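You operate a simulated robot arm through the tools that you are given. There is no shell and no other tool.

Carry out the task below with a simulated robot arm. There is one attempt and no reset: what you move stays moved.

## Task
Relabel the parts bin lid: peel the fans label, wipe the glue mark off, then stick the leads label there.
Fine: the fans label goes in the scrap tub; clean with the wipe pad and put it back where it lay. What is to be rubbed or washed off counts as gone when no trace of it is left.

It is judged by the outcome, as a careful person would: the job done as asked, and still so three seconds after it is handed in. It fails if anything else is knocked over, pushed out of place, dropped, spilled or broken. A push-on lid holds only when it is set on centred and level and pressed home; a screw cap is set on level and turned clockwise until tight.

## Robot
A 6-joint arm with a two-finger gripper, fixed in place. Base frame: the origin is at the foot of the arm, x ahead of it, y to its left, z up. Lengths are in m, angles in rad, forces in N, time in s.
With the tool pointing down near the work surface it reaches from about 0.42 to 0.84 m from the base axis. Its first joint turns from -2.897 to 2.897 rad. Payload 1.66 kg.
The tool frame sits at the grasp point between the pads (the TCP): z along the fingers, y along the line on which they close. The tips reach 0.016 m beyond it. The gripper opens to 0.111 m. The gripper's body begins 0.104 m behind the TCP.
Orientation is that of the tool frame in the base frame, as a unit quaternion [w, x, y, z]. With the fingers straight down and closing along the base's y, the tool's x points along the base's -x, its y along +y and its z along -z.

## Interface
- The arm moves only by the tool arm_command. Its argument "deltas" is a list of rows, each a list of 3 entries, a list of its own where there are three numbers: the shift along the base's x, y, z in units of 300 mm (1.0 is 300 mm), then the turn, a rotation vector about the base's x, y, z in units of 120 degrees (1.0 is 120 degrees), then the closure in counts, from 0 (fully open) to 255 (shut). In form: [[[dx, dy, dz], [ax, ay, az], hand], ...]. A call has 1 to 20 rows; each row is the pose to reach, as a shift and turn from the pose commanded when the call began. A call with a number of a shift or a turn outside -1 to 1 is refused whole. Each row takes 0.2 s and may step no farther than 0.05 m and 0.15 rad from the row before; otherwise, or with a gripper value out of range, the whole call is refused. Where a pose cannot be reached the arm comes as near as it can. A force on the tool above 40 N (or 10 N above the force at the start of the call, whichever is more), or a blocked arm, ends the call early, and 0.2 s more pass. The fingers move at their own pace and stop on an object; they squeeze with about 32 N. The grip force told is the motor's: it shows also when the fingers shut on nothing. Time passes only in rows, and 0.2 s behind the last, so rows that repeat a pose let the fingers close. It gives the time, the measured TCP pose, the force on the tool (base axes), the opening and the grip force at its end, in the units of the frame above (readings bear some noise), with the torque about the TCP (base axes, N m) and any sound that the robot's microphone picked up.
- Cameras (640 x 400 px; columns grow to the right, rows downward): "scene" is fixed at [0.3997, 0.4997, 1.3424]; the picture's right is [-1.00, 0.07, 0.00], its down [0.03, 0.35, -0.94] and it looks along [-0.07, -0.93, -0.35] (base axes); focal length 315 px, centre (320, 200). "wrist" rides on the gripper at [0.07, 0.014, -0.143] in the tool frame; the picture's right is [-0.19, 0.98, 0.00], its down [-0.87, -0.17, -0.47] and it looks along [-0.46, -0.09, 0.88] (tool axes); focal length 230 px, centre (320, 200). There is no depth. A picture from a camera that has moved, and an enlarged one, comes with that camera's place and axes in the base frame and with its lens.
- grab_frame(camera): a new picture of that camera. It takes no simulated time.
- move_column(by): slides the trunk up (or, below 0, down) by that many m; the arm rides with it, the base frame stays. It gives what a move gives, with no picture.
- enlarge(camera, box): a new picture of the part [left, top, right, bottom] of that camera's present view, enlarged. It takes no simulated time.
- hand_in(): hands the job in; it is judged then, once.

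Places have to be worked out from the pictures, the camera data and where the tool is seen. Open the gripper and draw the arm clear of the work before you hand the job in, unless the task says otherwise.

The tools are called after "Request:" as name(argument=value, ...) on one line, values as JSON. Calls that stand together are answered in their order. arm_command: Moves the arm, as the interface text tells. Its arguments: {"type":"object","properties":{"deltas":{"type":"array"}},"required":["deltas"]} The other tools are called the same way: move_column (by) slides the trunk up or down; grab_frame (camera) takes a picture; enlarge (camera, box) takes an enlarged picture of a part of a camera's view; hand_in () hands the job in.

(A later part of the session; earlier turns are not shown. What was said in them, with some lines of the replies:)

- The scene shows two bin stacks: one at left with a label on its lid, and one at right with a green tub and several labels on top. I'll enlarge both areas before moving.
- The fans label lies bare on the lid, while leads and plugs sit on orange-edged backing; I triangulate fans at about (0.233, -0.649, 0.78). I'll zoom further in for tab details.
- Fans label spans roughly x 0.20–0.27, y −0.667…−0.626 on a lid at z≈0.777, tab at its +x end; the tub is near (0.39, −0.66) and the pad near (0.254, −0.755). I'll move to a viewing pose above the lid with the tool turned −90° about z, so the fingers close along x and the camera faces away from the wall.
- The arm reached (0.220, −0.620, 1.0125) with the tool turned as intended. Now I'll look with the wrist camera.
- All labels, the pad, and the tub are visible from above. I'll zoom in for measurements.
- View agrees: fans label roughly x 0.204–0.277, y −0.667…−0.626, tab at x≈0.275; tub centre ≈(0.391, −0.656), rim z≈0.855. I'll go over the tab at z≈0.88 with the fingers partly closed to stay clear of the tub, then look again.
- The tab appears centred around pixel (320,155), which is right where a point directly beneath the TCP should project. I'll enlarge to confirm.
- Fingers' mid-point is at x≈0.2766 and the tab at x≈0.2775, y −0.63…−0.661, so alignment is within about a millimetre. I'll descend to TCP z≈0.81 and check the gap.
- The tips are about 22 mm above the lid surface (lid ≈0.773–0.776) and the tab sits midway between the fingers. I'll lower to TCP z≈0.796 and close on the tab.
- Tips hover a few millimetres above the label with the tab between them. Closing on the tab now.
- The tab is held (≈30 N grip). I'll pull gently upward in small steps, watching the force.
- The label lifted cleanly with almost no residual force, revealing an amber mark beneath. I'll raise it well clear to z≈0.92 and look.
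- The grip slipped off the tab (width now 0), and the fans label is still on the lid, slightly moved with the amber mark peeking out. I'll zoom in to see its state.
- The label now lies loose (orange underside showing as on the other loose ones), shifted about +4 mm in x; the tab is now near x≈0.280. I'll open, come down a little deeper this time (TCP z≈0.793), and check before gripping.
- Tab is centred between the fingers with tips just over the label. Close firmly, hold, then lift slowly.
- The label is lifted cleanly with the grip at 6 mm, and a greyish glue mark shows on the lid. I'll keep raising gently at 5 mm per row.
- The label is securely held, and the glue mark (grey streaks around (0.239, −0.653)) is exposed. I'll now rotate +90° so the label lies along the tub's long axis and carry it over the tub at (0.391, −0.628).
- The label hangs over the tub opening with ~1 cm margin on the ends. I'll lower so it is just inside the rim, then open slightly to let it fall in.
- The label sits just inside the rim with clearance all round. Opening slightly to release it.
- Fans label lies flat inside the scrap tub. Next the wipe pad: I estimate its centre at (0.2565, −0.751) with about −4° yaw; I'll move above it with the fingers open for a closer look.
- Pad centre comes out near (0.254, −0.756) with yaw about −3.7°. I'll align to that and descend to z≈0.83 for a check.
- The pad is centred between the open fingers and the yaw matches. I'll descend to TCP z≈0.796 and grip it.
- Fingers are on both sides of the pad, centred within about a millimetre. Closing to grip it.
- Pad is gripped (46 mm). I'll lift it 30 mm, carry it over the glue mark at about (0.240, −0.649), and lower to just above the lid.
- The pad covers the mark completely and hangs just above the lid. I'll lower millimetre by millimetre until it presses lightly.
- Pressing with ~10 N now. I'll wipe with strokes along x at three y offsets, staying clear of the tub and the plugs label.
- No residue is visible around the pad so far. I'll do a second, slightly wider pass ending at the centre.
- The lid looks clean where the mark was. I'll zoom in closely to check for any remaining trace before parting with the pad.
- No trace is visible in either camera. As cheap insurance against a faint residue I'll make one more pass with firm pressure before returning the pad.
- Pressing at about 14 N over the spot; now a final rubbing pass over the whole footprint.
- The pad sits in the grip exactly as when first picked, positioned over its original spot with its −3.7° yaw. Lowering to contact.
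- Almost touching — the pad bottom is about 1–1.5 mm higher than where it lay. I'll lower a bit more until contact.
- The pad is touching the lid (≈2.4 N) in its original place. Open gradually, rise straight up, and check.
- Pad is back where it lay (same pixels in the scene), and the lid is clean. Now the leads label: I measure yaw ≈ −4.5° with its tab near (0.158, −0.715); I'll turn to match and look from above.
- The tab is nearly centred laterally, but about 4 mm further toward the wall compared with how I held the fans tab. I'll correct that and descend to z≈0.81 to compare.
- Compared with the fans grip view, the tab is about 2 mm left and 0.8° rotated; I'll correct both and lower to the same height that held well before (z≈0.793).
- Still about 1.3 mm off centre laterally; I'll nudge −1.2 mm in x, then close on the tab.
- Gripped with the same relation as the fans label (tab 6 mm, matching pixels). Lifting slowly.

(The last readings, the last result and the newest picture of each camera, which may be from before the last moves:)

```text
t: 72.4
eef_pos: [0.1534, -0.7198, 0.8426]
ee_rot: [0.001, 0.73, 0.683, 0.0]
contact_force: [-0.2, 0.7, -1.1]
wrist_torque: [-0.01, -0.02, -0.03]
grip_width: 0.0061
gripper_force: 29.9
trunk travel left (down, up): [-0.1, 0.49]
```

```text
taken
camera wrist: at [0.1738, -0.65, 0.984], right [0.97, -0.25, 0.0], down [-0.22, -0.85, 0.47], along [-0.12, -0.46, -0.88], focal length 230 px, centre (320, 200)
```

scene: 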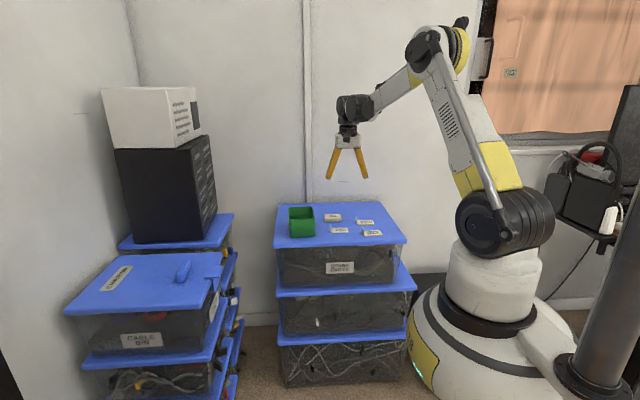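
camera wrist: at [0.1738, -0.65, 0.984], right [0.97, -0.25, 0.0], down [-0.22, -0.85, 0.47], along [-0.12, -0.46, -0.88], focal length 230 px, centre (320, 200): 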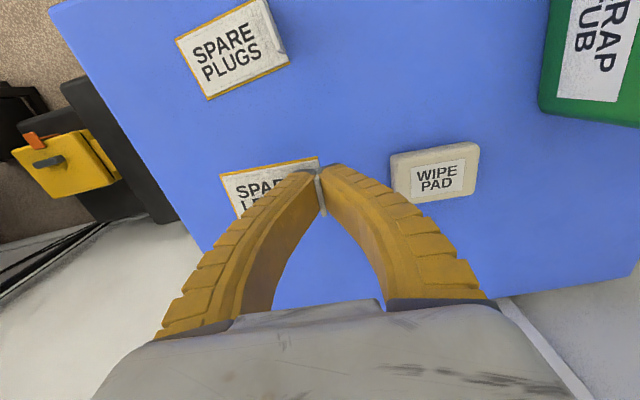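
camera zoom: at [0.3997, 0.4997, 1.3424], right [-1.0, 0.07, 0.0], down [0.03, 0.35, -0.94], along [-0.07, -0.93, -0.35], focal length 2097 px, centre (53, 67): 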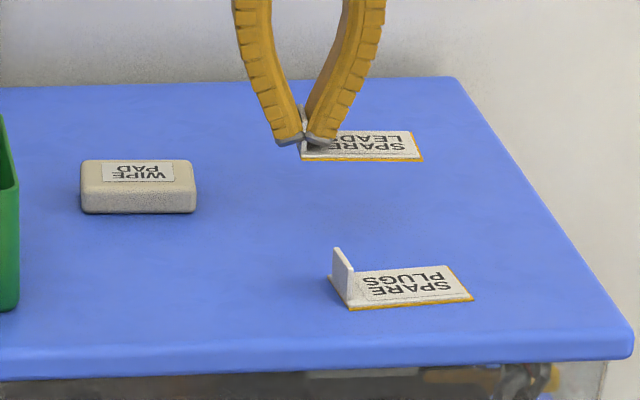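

The leads label is held cleanly. I'll carry it at this height to the fans label's recorded grip pose (0.2764, −0.6465), turning +3.7° to square it up.

Request:
arm_command(deltas=[[[0.0061, 0.0036, 0], [0, 0, 0.0005], 255], [[0.0203, 0.0121, 0], [0, 0, 0.0015], 255], [[0.0427, 0.0255, 0], [0, 0, 0.0032], 255], [[0.0691, 0.0413, 0], [0, 0, 0.0052], 255], [[0.0975, 0.0582, 0], [0, 0, 0.0074], 255], [[0.126, 0.0752, 0], [0, 0, 0.0095], 255], [[0.1564, 0.0934, 0], [0, 0, 0.0119], 255], [[0.1869, 0.1116, 0], [0, 0, 0.0142], 255], [[0.2174, 0.1298, 0], [0, 0, 0.0165], 255], [[0.2478, 0.148, 0], [0, 0, 0.0188], 255], [[0.2783, 0.1662, 0], [0, 0, 0.0211], 255], [[0.3068, 0.1832, 0], [0, 0, 0.0233], 255], [[0.3332, 0.199, 0], [0, 0, 0.0253], 255], [[0.3575, 0.2136, 0], [0, 0, 0.0271], 255], [[0.3779, 0.2257, 0], [0, 0, 0.0286], 255], [[0.3921, 0.2342, 0], [0, 0, 0.0297], 255], [[0.4022, 0.2403, 0], [0, 0, 0.0305], 255], [[0.4063, 0.2427, 0], [0, 0, 0.0308], 255], [[0.4063, 0.2427, 0], [0, 0, 0.0308], 255]])

Request:
enlarge(camera="scene", box=[292, 190, 388, 250])

Request:
enlarge(camera="wrist", box=[200, 110, 360, 210])

```text
t: 76.4
eef_pos: [0.276, -0.6458, 0.8413]
ee_rot: [0.001, 0.707, 0.707, 0.0]
contact_force: [-0.4, 0.0, -0.9]
wrist_torque: [0.01, 0.01, 0.01]
grip_width: 0.0058
gripper_force: 29.4
trunk travel left (down, up): [-0.1, 0.49]
```

```text
6.67 times, centred on (340, 220) of scene
camera zoom: at [0.3997, 0.4997, 1.3424], right [-1.0, 0.07, 0.0], down [0.03, 0.35, -0.94], along [-0.07, -0.93, -0.35], focal length 2097 px, centre (187, 67)
```

zoom: 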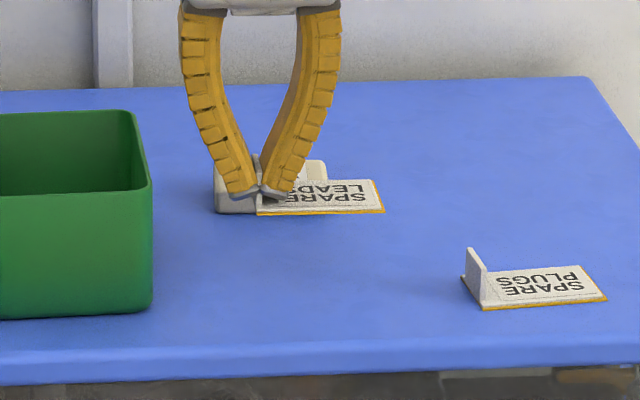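

```text
4.00 times, centred on (280, 160) of wrist
camera zoom: at [0.2907, -0.5757, 0.9838], right [0.98, -0.19, 0.0], down [-0.17, -0.87, 0.47], along [-0.09, -0.46, -0.88], focal length 920 px, centre (480, 360)
```

zoom: 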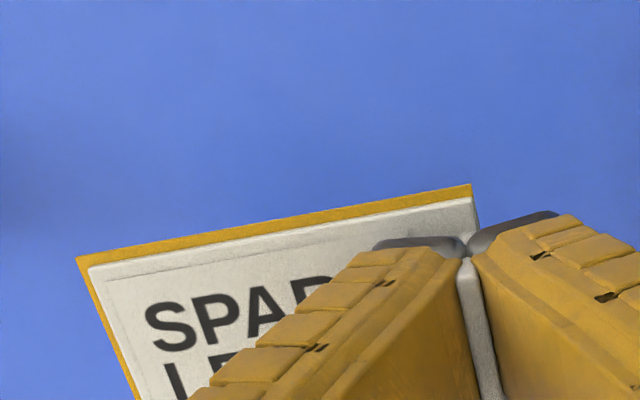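

Label is squarely above the cleaned spot. I'll lower gently to just above the lid.

Request:
arm_command(deltas=[[[0, 0, -0.01], [0, 0, 0], 255], [[0, 0, -0.03], [0, 0, 0], 255], [[0, 0, -0.055], [0, 0, 0], 255], [[0, 0, -0.08], [0, 0, 0], 255], [[0, 0, -0.105], [0, 0, 0], 255], [[0, 0, -0.125], [0, 0, 0], 255], [[0, 0, -0.14], [0, 0, 0], 255], [[0, 0, -0.15], [0, 0, 0], 255], [[0, 0, -0.154], [0, 0, 0], 255]])

Request:
enlarge(camera="scene", box=[308, 196, 372, 236])

Request:
enlarge(camera="wrist", box=[240, 120, 400, 220])

```text
t: 78.4
eef_pos: [0.2756, -0.6463, 0.7968]
ee_rot: [0.001, 0.708, 0.706, 0.0]
contact_force: [0.2, -0.1, -0.6]
wrist_torque: [-0.01, -0.01, 0.01]
grip_width: 0.0062
gripper_force: 29.6
trunk travel left (down, up): [-0.1, 0.49]
```

```text
10.00 times, centred on (340, 216) of scene
camera zoom: at [0.3997, 0.4997, 1.3424], right [-1.0, 0.07, 0.0], down [0.03, 0.35, -0.94], along [-0.07, -0.93, -0.35], focal length 3146 px, centre (120, 40)
```

zoom: 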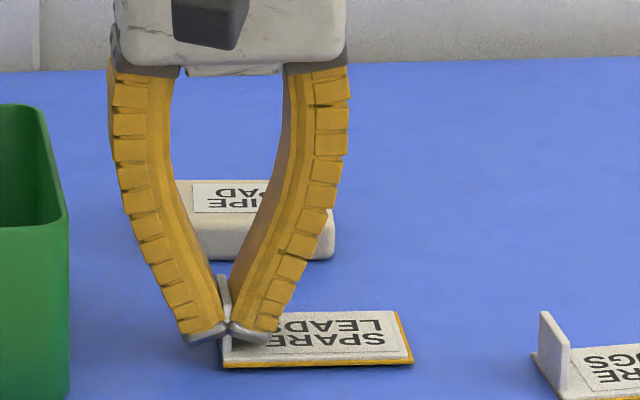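

```text
4.00 times, centred on (320, 170) of wrist
camera zoom: at [0.2907, -0.5761, 0.9378], right [0.98, -0.19, 0.0], down [-0.17, -0.87, 0.47], along [-0.09, -0.46, -0.88], focal length 920 px, centre (320, 320)
```

zoom: 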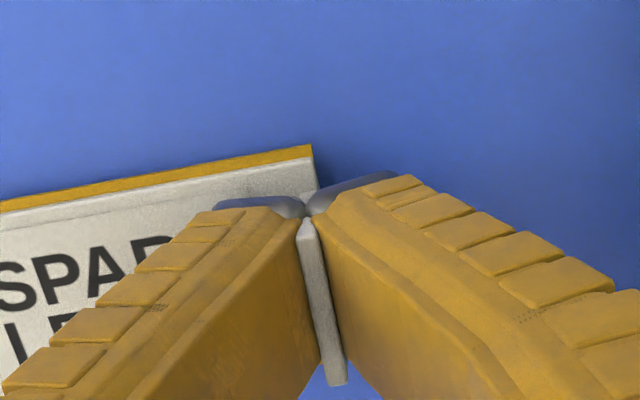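

The label aligns with the original footprint in the scene, hovering a few mm up. I'll lower onto the lid and press, watching the force.

Request:
arm_command(deltas=[[[0, 0, -0.004], [0, 0, 0], 255], [[0, 0, -0.008], [0, 0, 0], 255], [[0, 0, -0.012], [0, 0, 0], 255], [[0, 0, -0.015], [0, 0, 0], 255], [[0, 0, -0.017], [0, 0, 0], 255]])

Request:
enlarge(camera="scene", box=[308, 196, 372, 236])

```text
t: 79.6
eef_pos: [0.2765, -0.6459, 0.7916]
ee_rot: [0.0, 0.707, 0.707, -0.001]
contact_force: [0.9, 0.6, 2.6]
wrist_torque: [0.0, 0.0, 0.0]
grip_width: 0.0057
gripper_force: 29.7
trunk travel left (down, up): [-0.1, 0.49]
```

```text
10.00 times, centred on (340, 216) of scene
camera zoom: at [0.3997, 0.4997, 1.3424], right [-1.0, 0.07, 0.0], down [0.03, 0.35, -0.94], along [-0.07, -0.93, -0.35], focal length 3146 px, centre (120, 40)
```

zoom: 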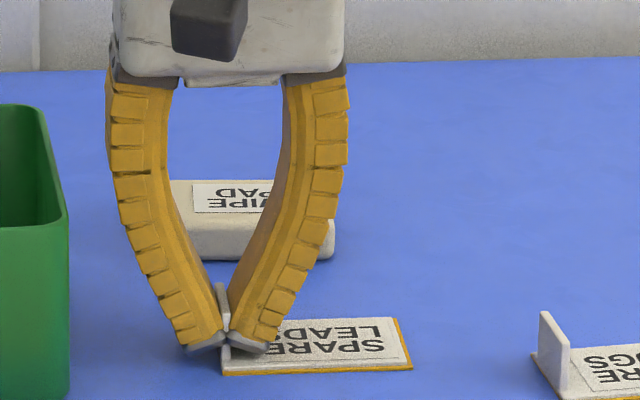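

Contact made at 2.6 N; orange edge still shows, so it isn't stuck yet. I'll press down progressively.

Request:
arm_command(deltas=[[[0, 0, -0.003], [0, 0, 0], 255], [[0, 0, -0.006], [0, 0, 0], 255], [[0, 0, -0.006], [0, 0, 0], 255], [[0, 0, -0.006], [0, 0, 0], 255]])

Request:
enlarge(camera="scene", box=[308, 196, 372, 236])

Request:
enlarge(camera="wrist", box=[240, 120, 400, 220])

```text
t: 80.6
eef_pos: [0.2761, -0.6451, 0.7904]
ee_rot: [0.0, 0.707, 0.707, 0.0]
contact_force: [1.7, -0.4, 8.0]
wrist_torque: [-0.04, 0.01, -0.04]
grip_width: 0.006
gripper_force: 30.2
trunk travel left (down, up): [-0.1, 0.49]
```

```text
10.00 times, centred on (340, 216) of scene
camera zoom: at [0.3997, 0.4997, 1.3424], right [-1.0, 0.07, 0.0], down [0.03, 0.35, -0.94], along [-0.07, -0.93, -0.35], focal length 3146 px, centre (120, 40)
```

zoom: 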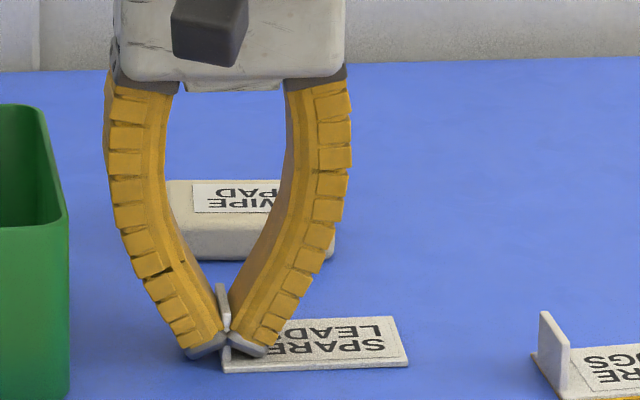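

```text
4.00 times, centred on (320, 170) of wrist
camera zoom: at [0.2909, -0.5759, 0.9313], right [0.98, -0.19, 0.0], down [-0.17, -0.87, 0.47], along [-0.09, -0.46, -0.88], focal length 920 px, centre (320, 320)
```

zoom: 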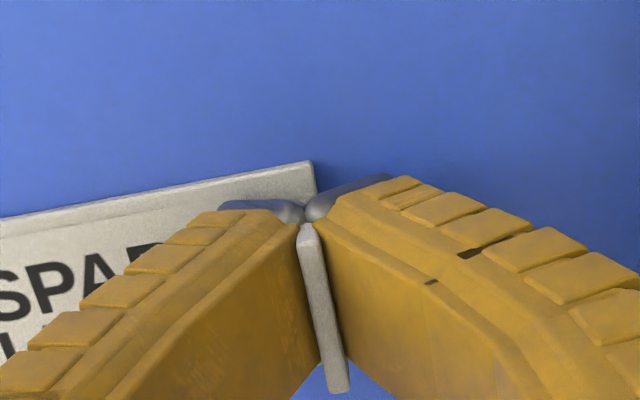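

The orange edge has vanished, so the label has stuck, and its corners coincide with the old label's. I'll ease off the pressure slightly, then open.

Request:
arm_command(deltas=[[[0, 0, 0.003], [0, 0, 0], 255], [[0, 0, 0.004], [0, 0, 0], 230], [[0, 0, 0.004], [0, 0, 0], 190], [[0, 0, 0.004], [0, 0, 0], 150], [[0, 0, 0.004], [0, 0, 0], 150]])

Request:
enlarge(camera="scene", box=[308, 196, 372, 236])

Request:
enlarge(camera="wrist", box=[240, 120, 400, 220])

```text
t: 81.8
eef_pos: [0.2767, -0.6466, 0.7904]
ee_rot: [0.0, 0.707, 0.707, 0.0]
contact_force: [-0.7, -0.3, 0.1]
wrist_torque: [-0.01, 0.0, -0.04]
grip_width: 0.0481
gripper_force: 1.8
trunk travel left (down, up): [-0.1, 0.49]
```

```text
10.00 times, centred on (340, 216) of scene
camera zoom: at [0.3997, 0.4997, 1.3424], right [-1.0, 0.07, 0.0], down [0.03, 0.35, -0.94], along [-0.07, -0.93, -0.35], focal length 3146 px, centre (120, 40)
```

zoom: 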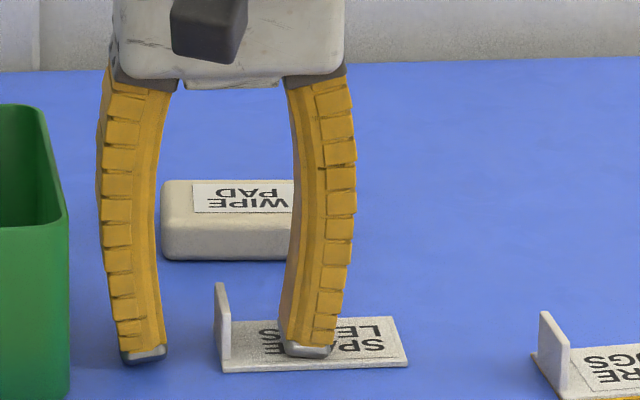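

```text
4.00 times, centred on (320, 170) of wrist
camera zoom: at [0.2912, -0.5758, 0.9325], right [0.98, -0.19, 0.0], down [-0.17, -0.87, 0.47], along [-0.09, -0.46, -0.88], focal length 920 px, centre (320, 320)
```

zoom: 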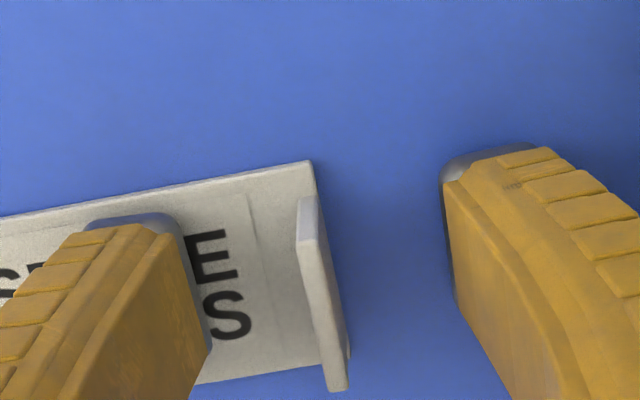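

Released cleanly, label stays put and flat. Rising straight up.

Request:
arm_command(deltas=[[[0, 0, 0.015], [0, 0, 0], 150], [[0, 0, 0.05], [0, 0, 0], 150], [[0, 0, 0.1], [0, 0, 0], 150], [[0, 0, 0.18], [0, 0, 0], 150], [[0, 0, 0.28], [0, 0, 0], 150], [[0, 0, 0.38], [0, 0, 0], 150], [[0, 0, 0.48], [0, 0, 0], 150], [[0, 0, 0.48], [0, 0, 0], 150]])

Request:
enlarge(camera="scene", box=[260, 190, 420, 290])

Request:
enlarge(camera="scene", box=[322, 210, 386, 250])

Request:
grab_frame(camera="wrist")

Request:
enlarge(camera="wrist", box=[230, 110, 358, 190])

```text
t: 83.6
eef_pos: [0.2766, -0.6449, 0.9337]
ee_rot: [0.0, 0.707, 0.707, 0.0]
contact_force: [0.6, 0.1, 0.4]
wrist_torque: [0.03, -0.04, 0.0]
grip_width: 0.048
gripper_force: 1.6
trunk travel left (down, up): [-0.1, 0.49]
```

```text
4.00 times, centred on (340, 240) of scene
camera zoom: at [0.3997, 0.4997, 1.3424], right [-1.0, 0.07, 0.0], down [0.03, 0.35, -0.94], along [-0.07, -0.93, -0.35], focal length 1258 px, centre (240, 40)
```

zoom: 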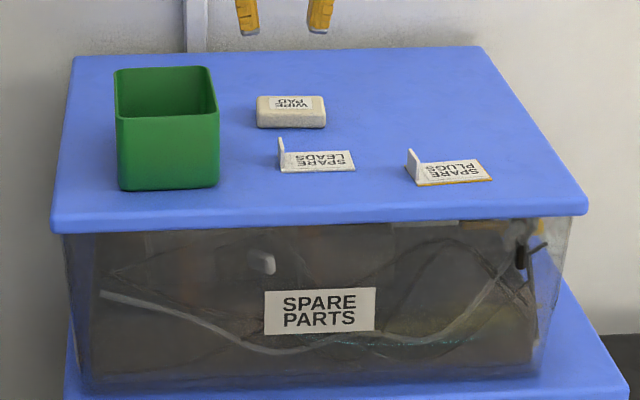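

```text
10.00 times, centred on (354, 230) of scene
camera zoom: at [0.3997, 0.4997, 1.3424], right [-1.0, 0.07, 0.0], down [0.03, 0.35, -0.94], along [-0.07, -0.93, -0.35], focal length 3146 px, centre (-20, -100)
```

zoom: 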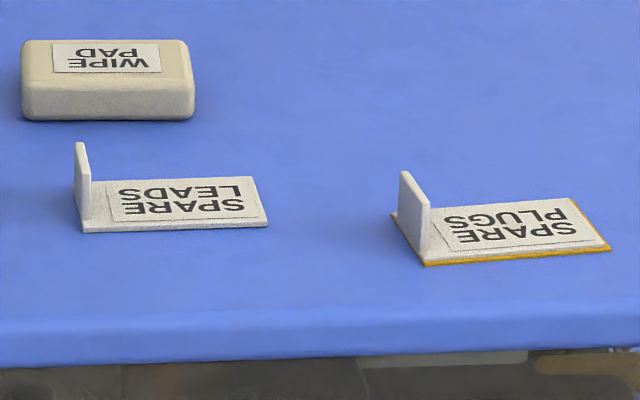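

```text
taken
camera wrist: at [0.2909, -0.5743, 1.0759], right [0.98, -0.19, 0.0], down [-0.17, -0.87, 0.47], along [-0.09, -0.46, -0.88], focal length 230 px, centre (320, 200)
```

wrist: 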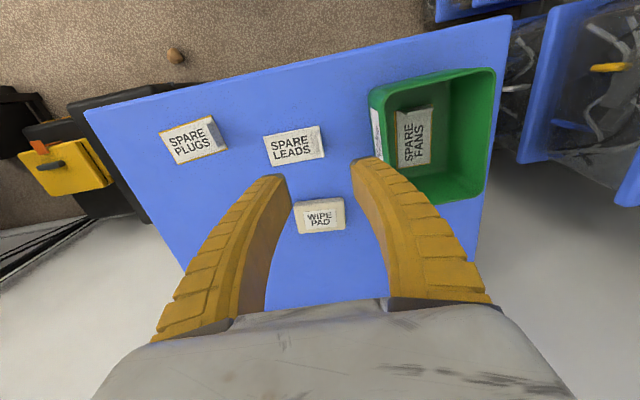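

```text
5.00 times, centred on (294, 150) of wrist
camera zoom: at [0.2909, -0.5743, 1.0759], right [0.98, -0.19, 0.0], down [-0.17, -0.87, 0.47], along [-0.09, -0.46, -0.88], focal length 1150 px, centre (450, 450)
```

zoom: 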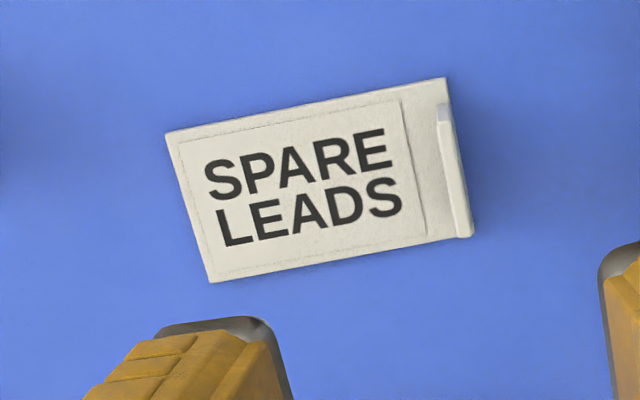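

Everything checks out: leads label flat and stuck within about 1 mm of the old spot, pad back in place, fans in the tub, plugs untouched. I'll open the gripper fully and draw the arm up and away.

Request:
arm_command(deltas=[[[0, 0, 0.06], [0, 0, 0], 100], [[0, 0.01, 0.14], [0, 0, 0], 50], [[-0.04, 0.04, 0.23], [0, 0, 0], 0], [[-0.1, 0.09, 0.32], [0, 0, 0], 0], [[-0.17, 0.14, 0.4], [0, 0, 0], 0], [[-0.25, 0.2, 0.47], [0, 0, 0], 0], [[-0.33, 0.26, 0.53], [0, 0, 0], 0], [[-0.41, 0.32, 0.55], [0, 0, 0], 0], [[-0.48, 0.37, 0.55], [0, 0, 0], 0], [[-0.52, 0.388, 0.55], [0, 0, 0], 0], [[-0.52, 0.388, 0.55], [0, 0, 0], 0], [[-0.52, 0.388, 0.55], [0, 0, 0], 0]])

Request:
grab_frame(camera="scene")

Request:
enlarge(camera="scene", box=[260, 190, 420, 290])

Request:
grab_frame(camera="wrist")

```text
t: 86.2
eef_pos: [0.1226, -0.5279, 1.0991]
ee_rot: [0.0, 0.707, 0.707, 0.0]
contact_force: [-0.2, 0.6, 0.0]
wrist_torque: [-0.01, 0.02, -0.01]
grip_width: 0.1109
gripper_force: 0.1
trunk travel left (down, up): [-0.1, 0.49]
```

```text
taken
```

scene: 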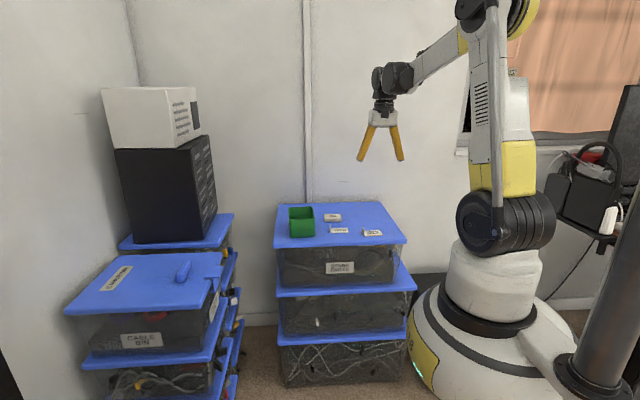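

```text
4.00 times, centred on (340, 240) of scene
camera zoom: at [0.3997, 0.4997, 1.3424], right [-1.0, 0.07, 0.0], down [0.03, 0.35, -0.94], along [-0.07, -0.93, -0.35], focal length 1258 px, centre (240, 40)
```

zoom: 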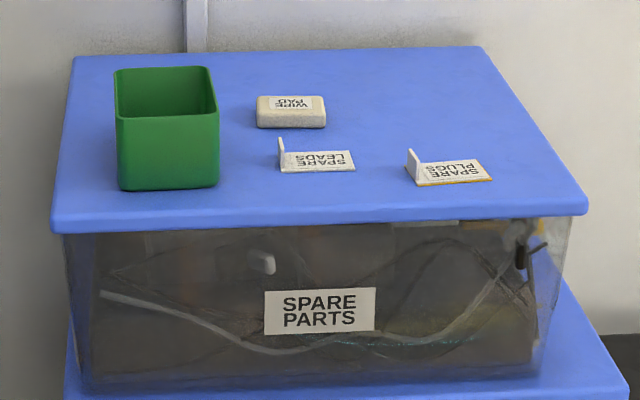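

```text
taken
camera wrist: at [0.1368, -0.4585, 1.2409], right [0.98, -0.19, 0.0], down [-0.17, -0.87, 0.47], along [-0.09, -0.46, -0.88], focal length 230 px, centre (320, 200)
```

wrist: 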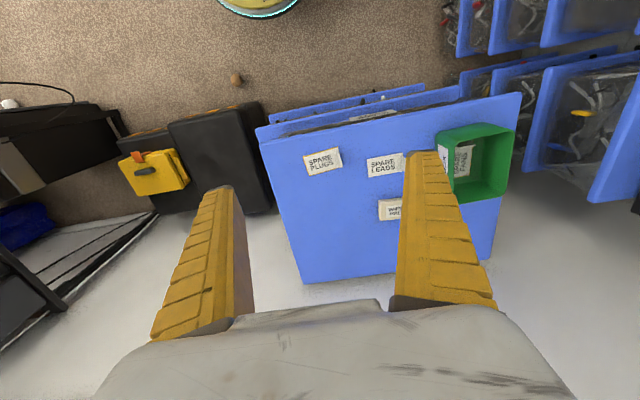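

The arm is clear with the gripper open. The leads label is stuck where the fans label was, the pad is back in place, the fans label is in the scrap tub, and the lid is clean. Handing in.

Request:
hand_in()

```text
The job is handed in.
```

The parts bin lid is relabelled and I've handed the job in; no verdict has come back yet.

- **Fans label:** it is in the scrap tub. On the first pull my grip slipped off the tab and the label dropped back onto the lid about 4 mm over. I re-gripped it lower and it then came away cleanly.
- **Glue mark:** I wiped the spot in three passes. When I zoomed in with both cameras after the second pass, no trace was visible.
- **Wipe pad:** it is back where it lay, at the same angle; in the fixed camera's view it looks the same as at the start.
- **Leads label:** it is stuck flat where the fans label was, within about 1 mm and facing the same way. The orange adhesive edge disappeared when I pressed it down, which I took as the sign that it had stuck. I pressed only at the tab end.

In the final pictures the plugs label and the tub look unmoved. The gripper is open and the arm is clear of the lid.
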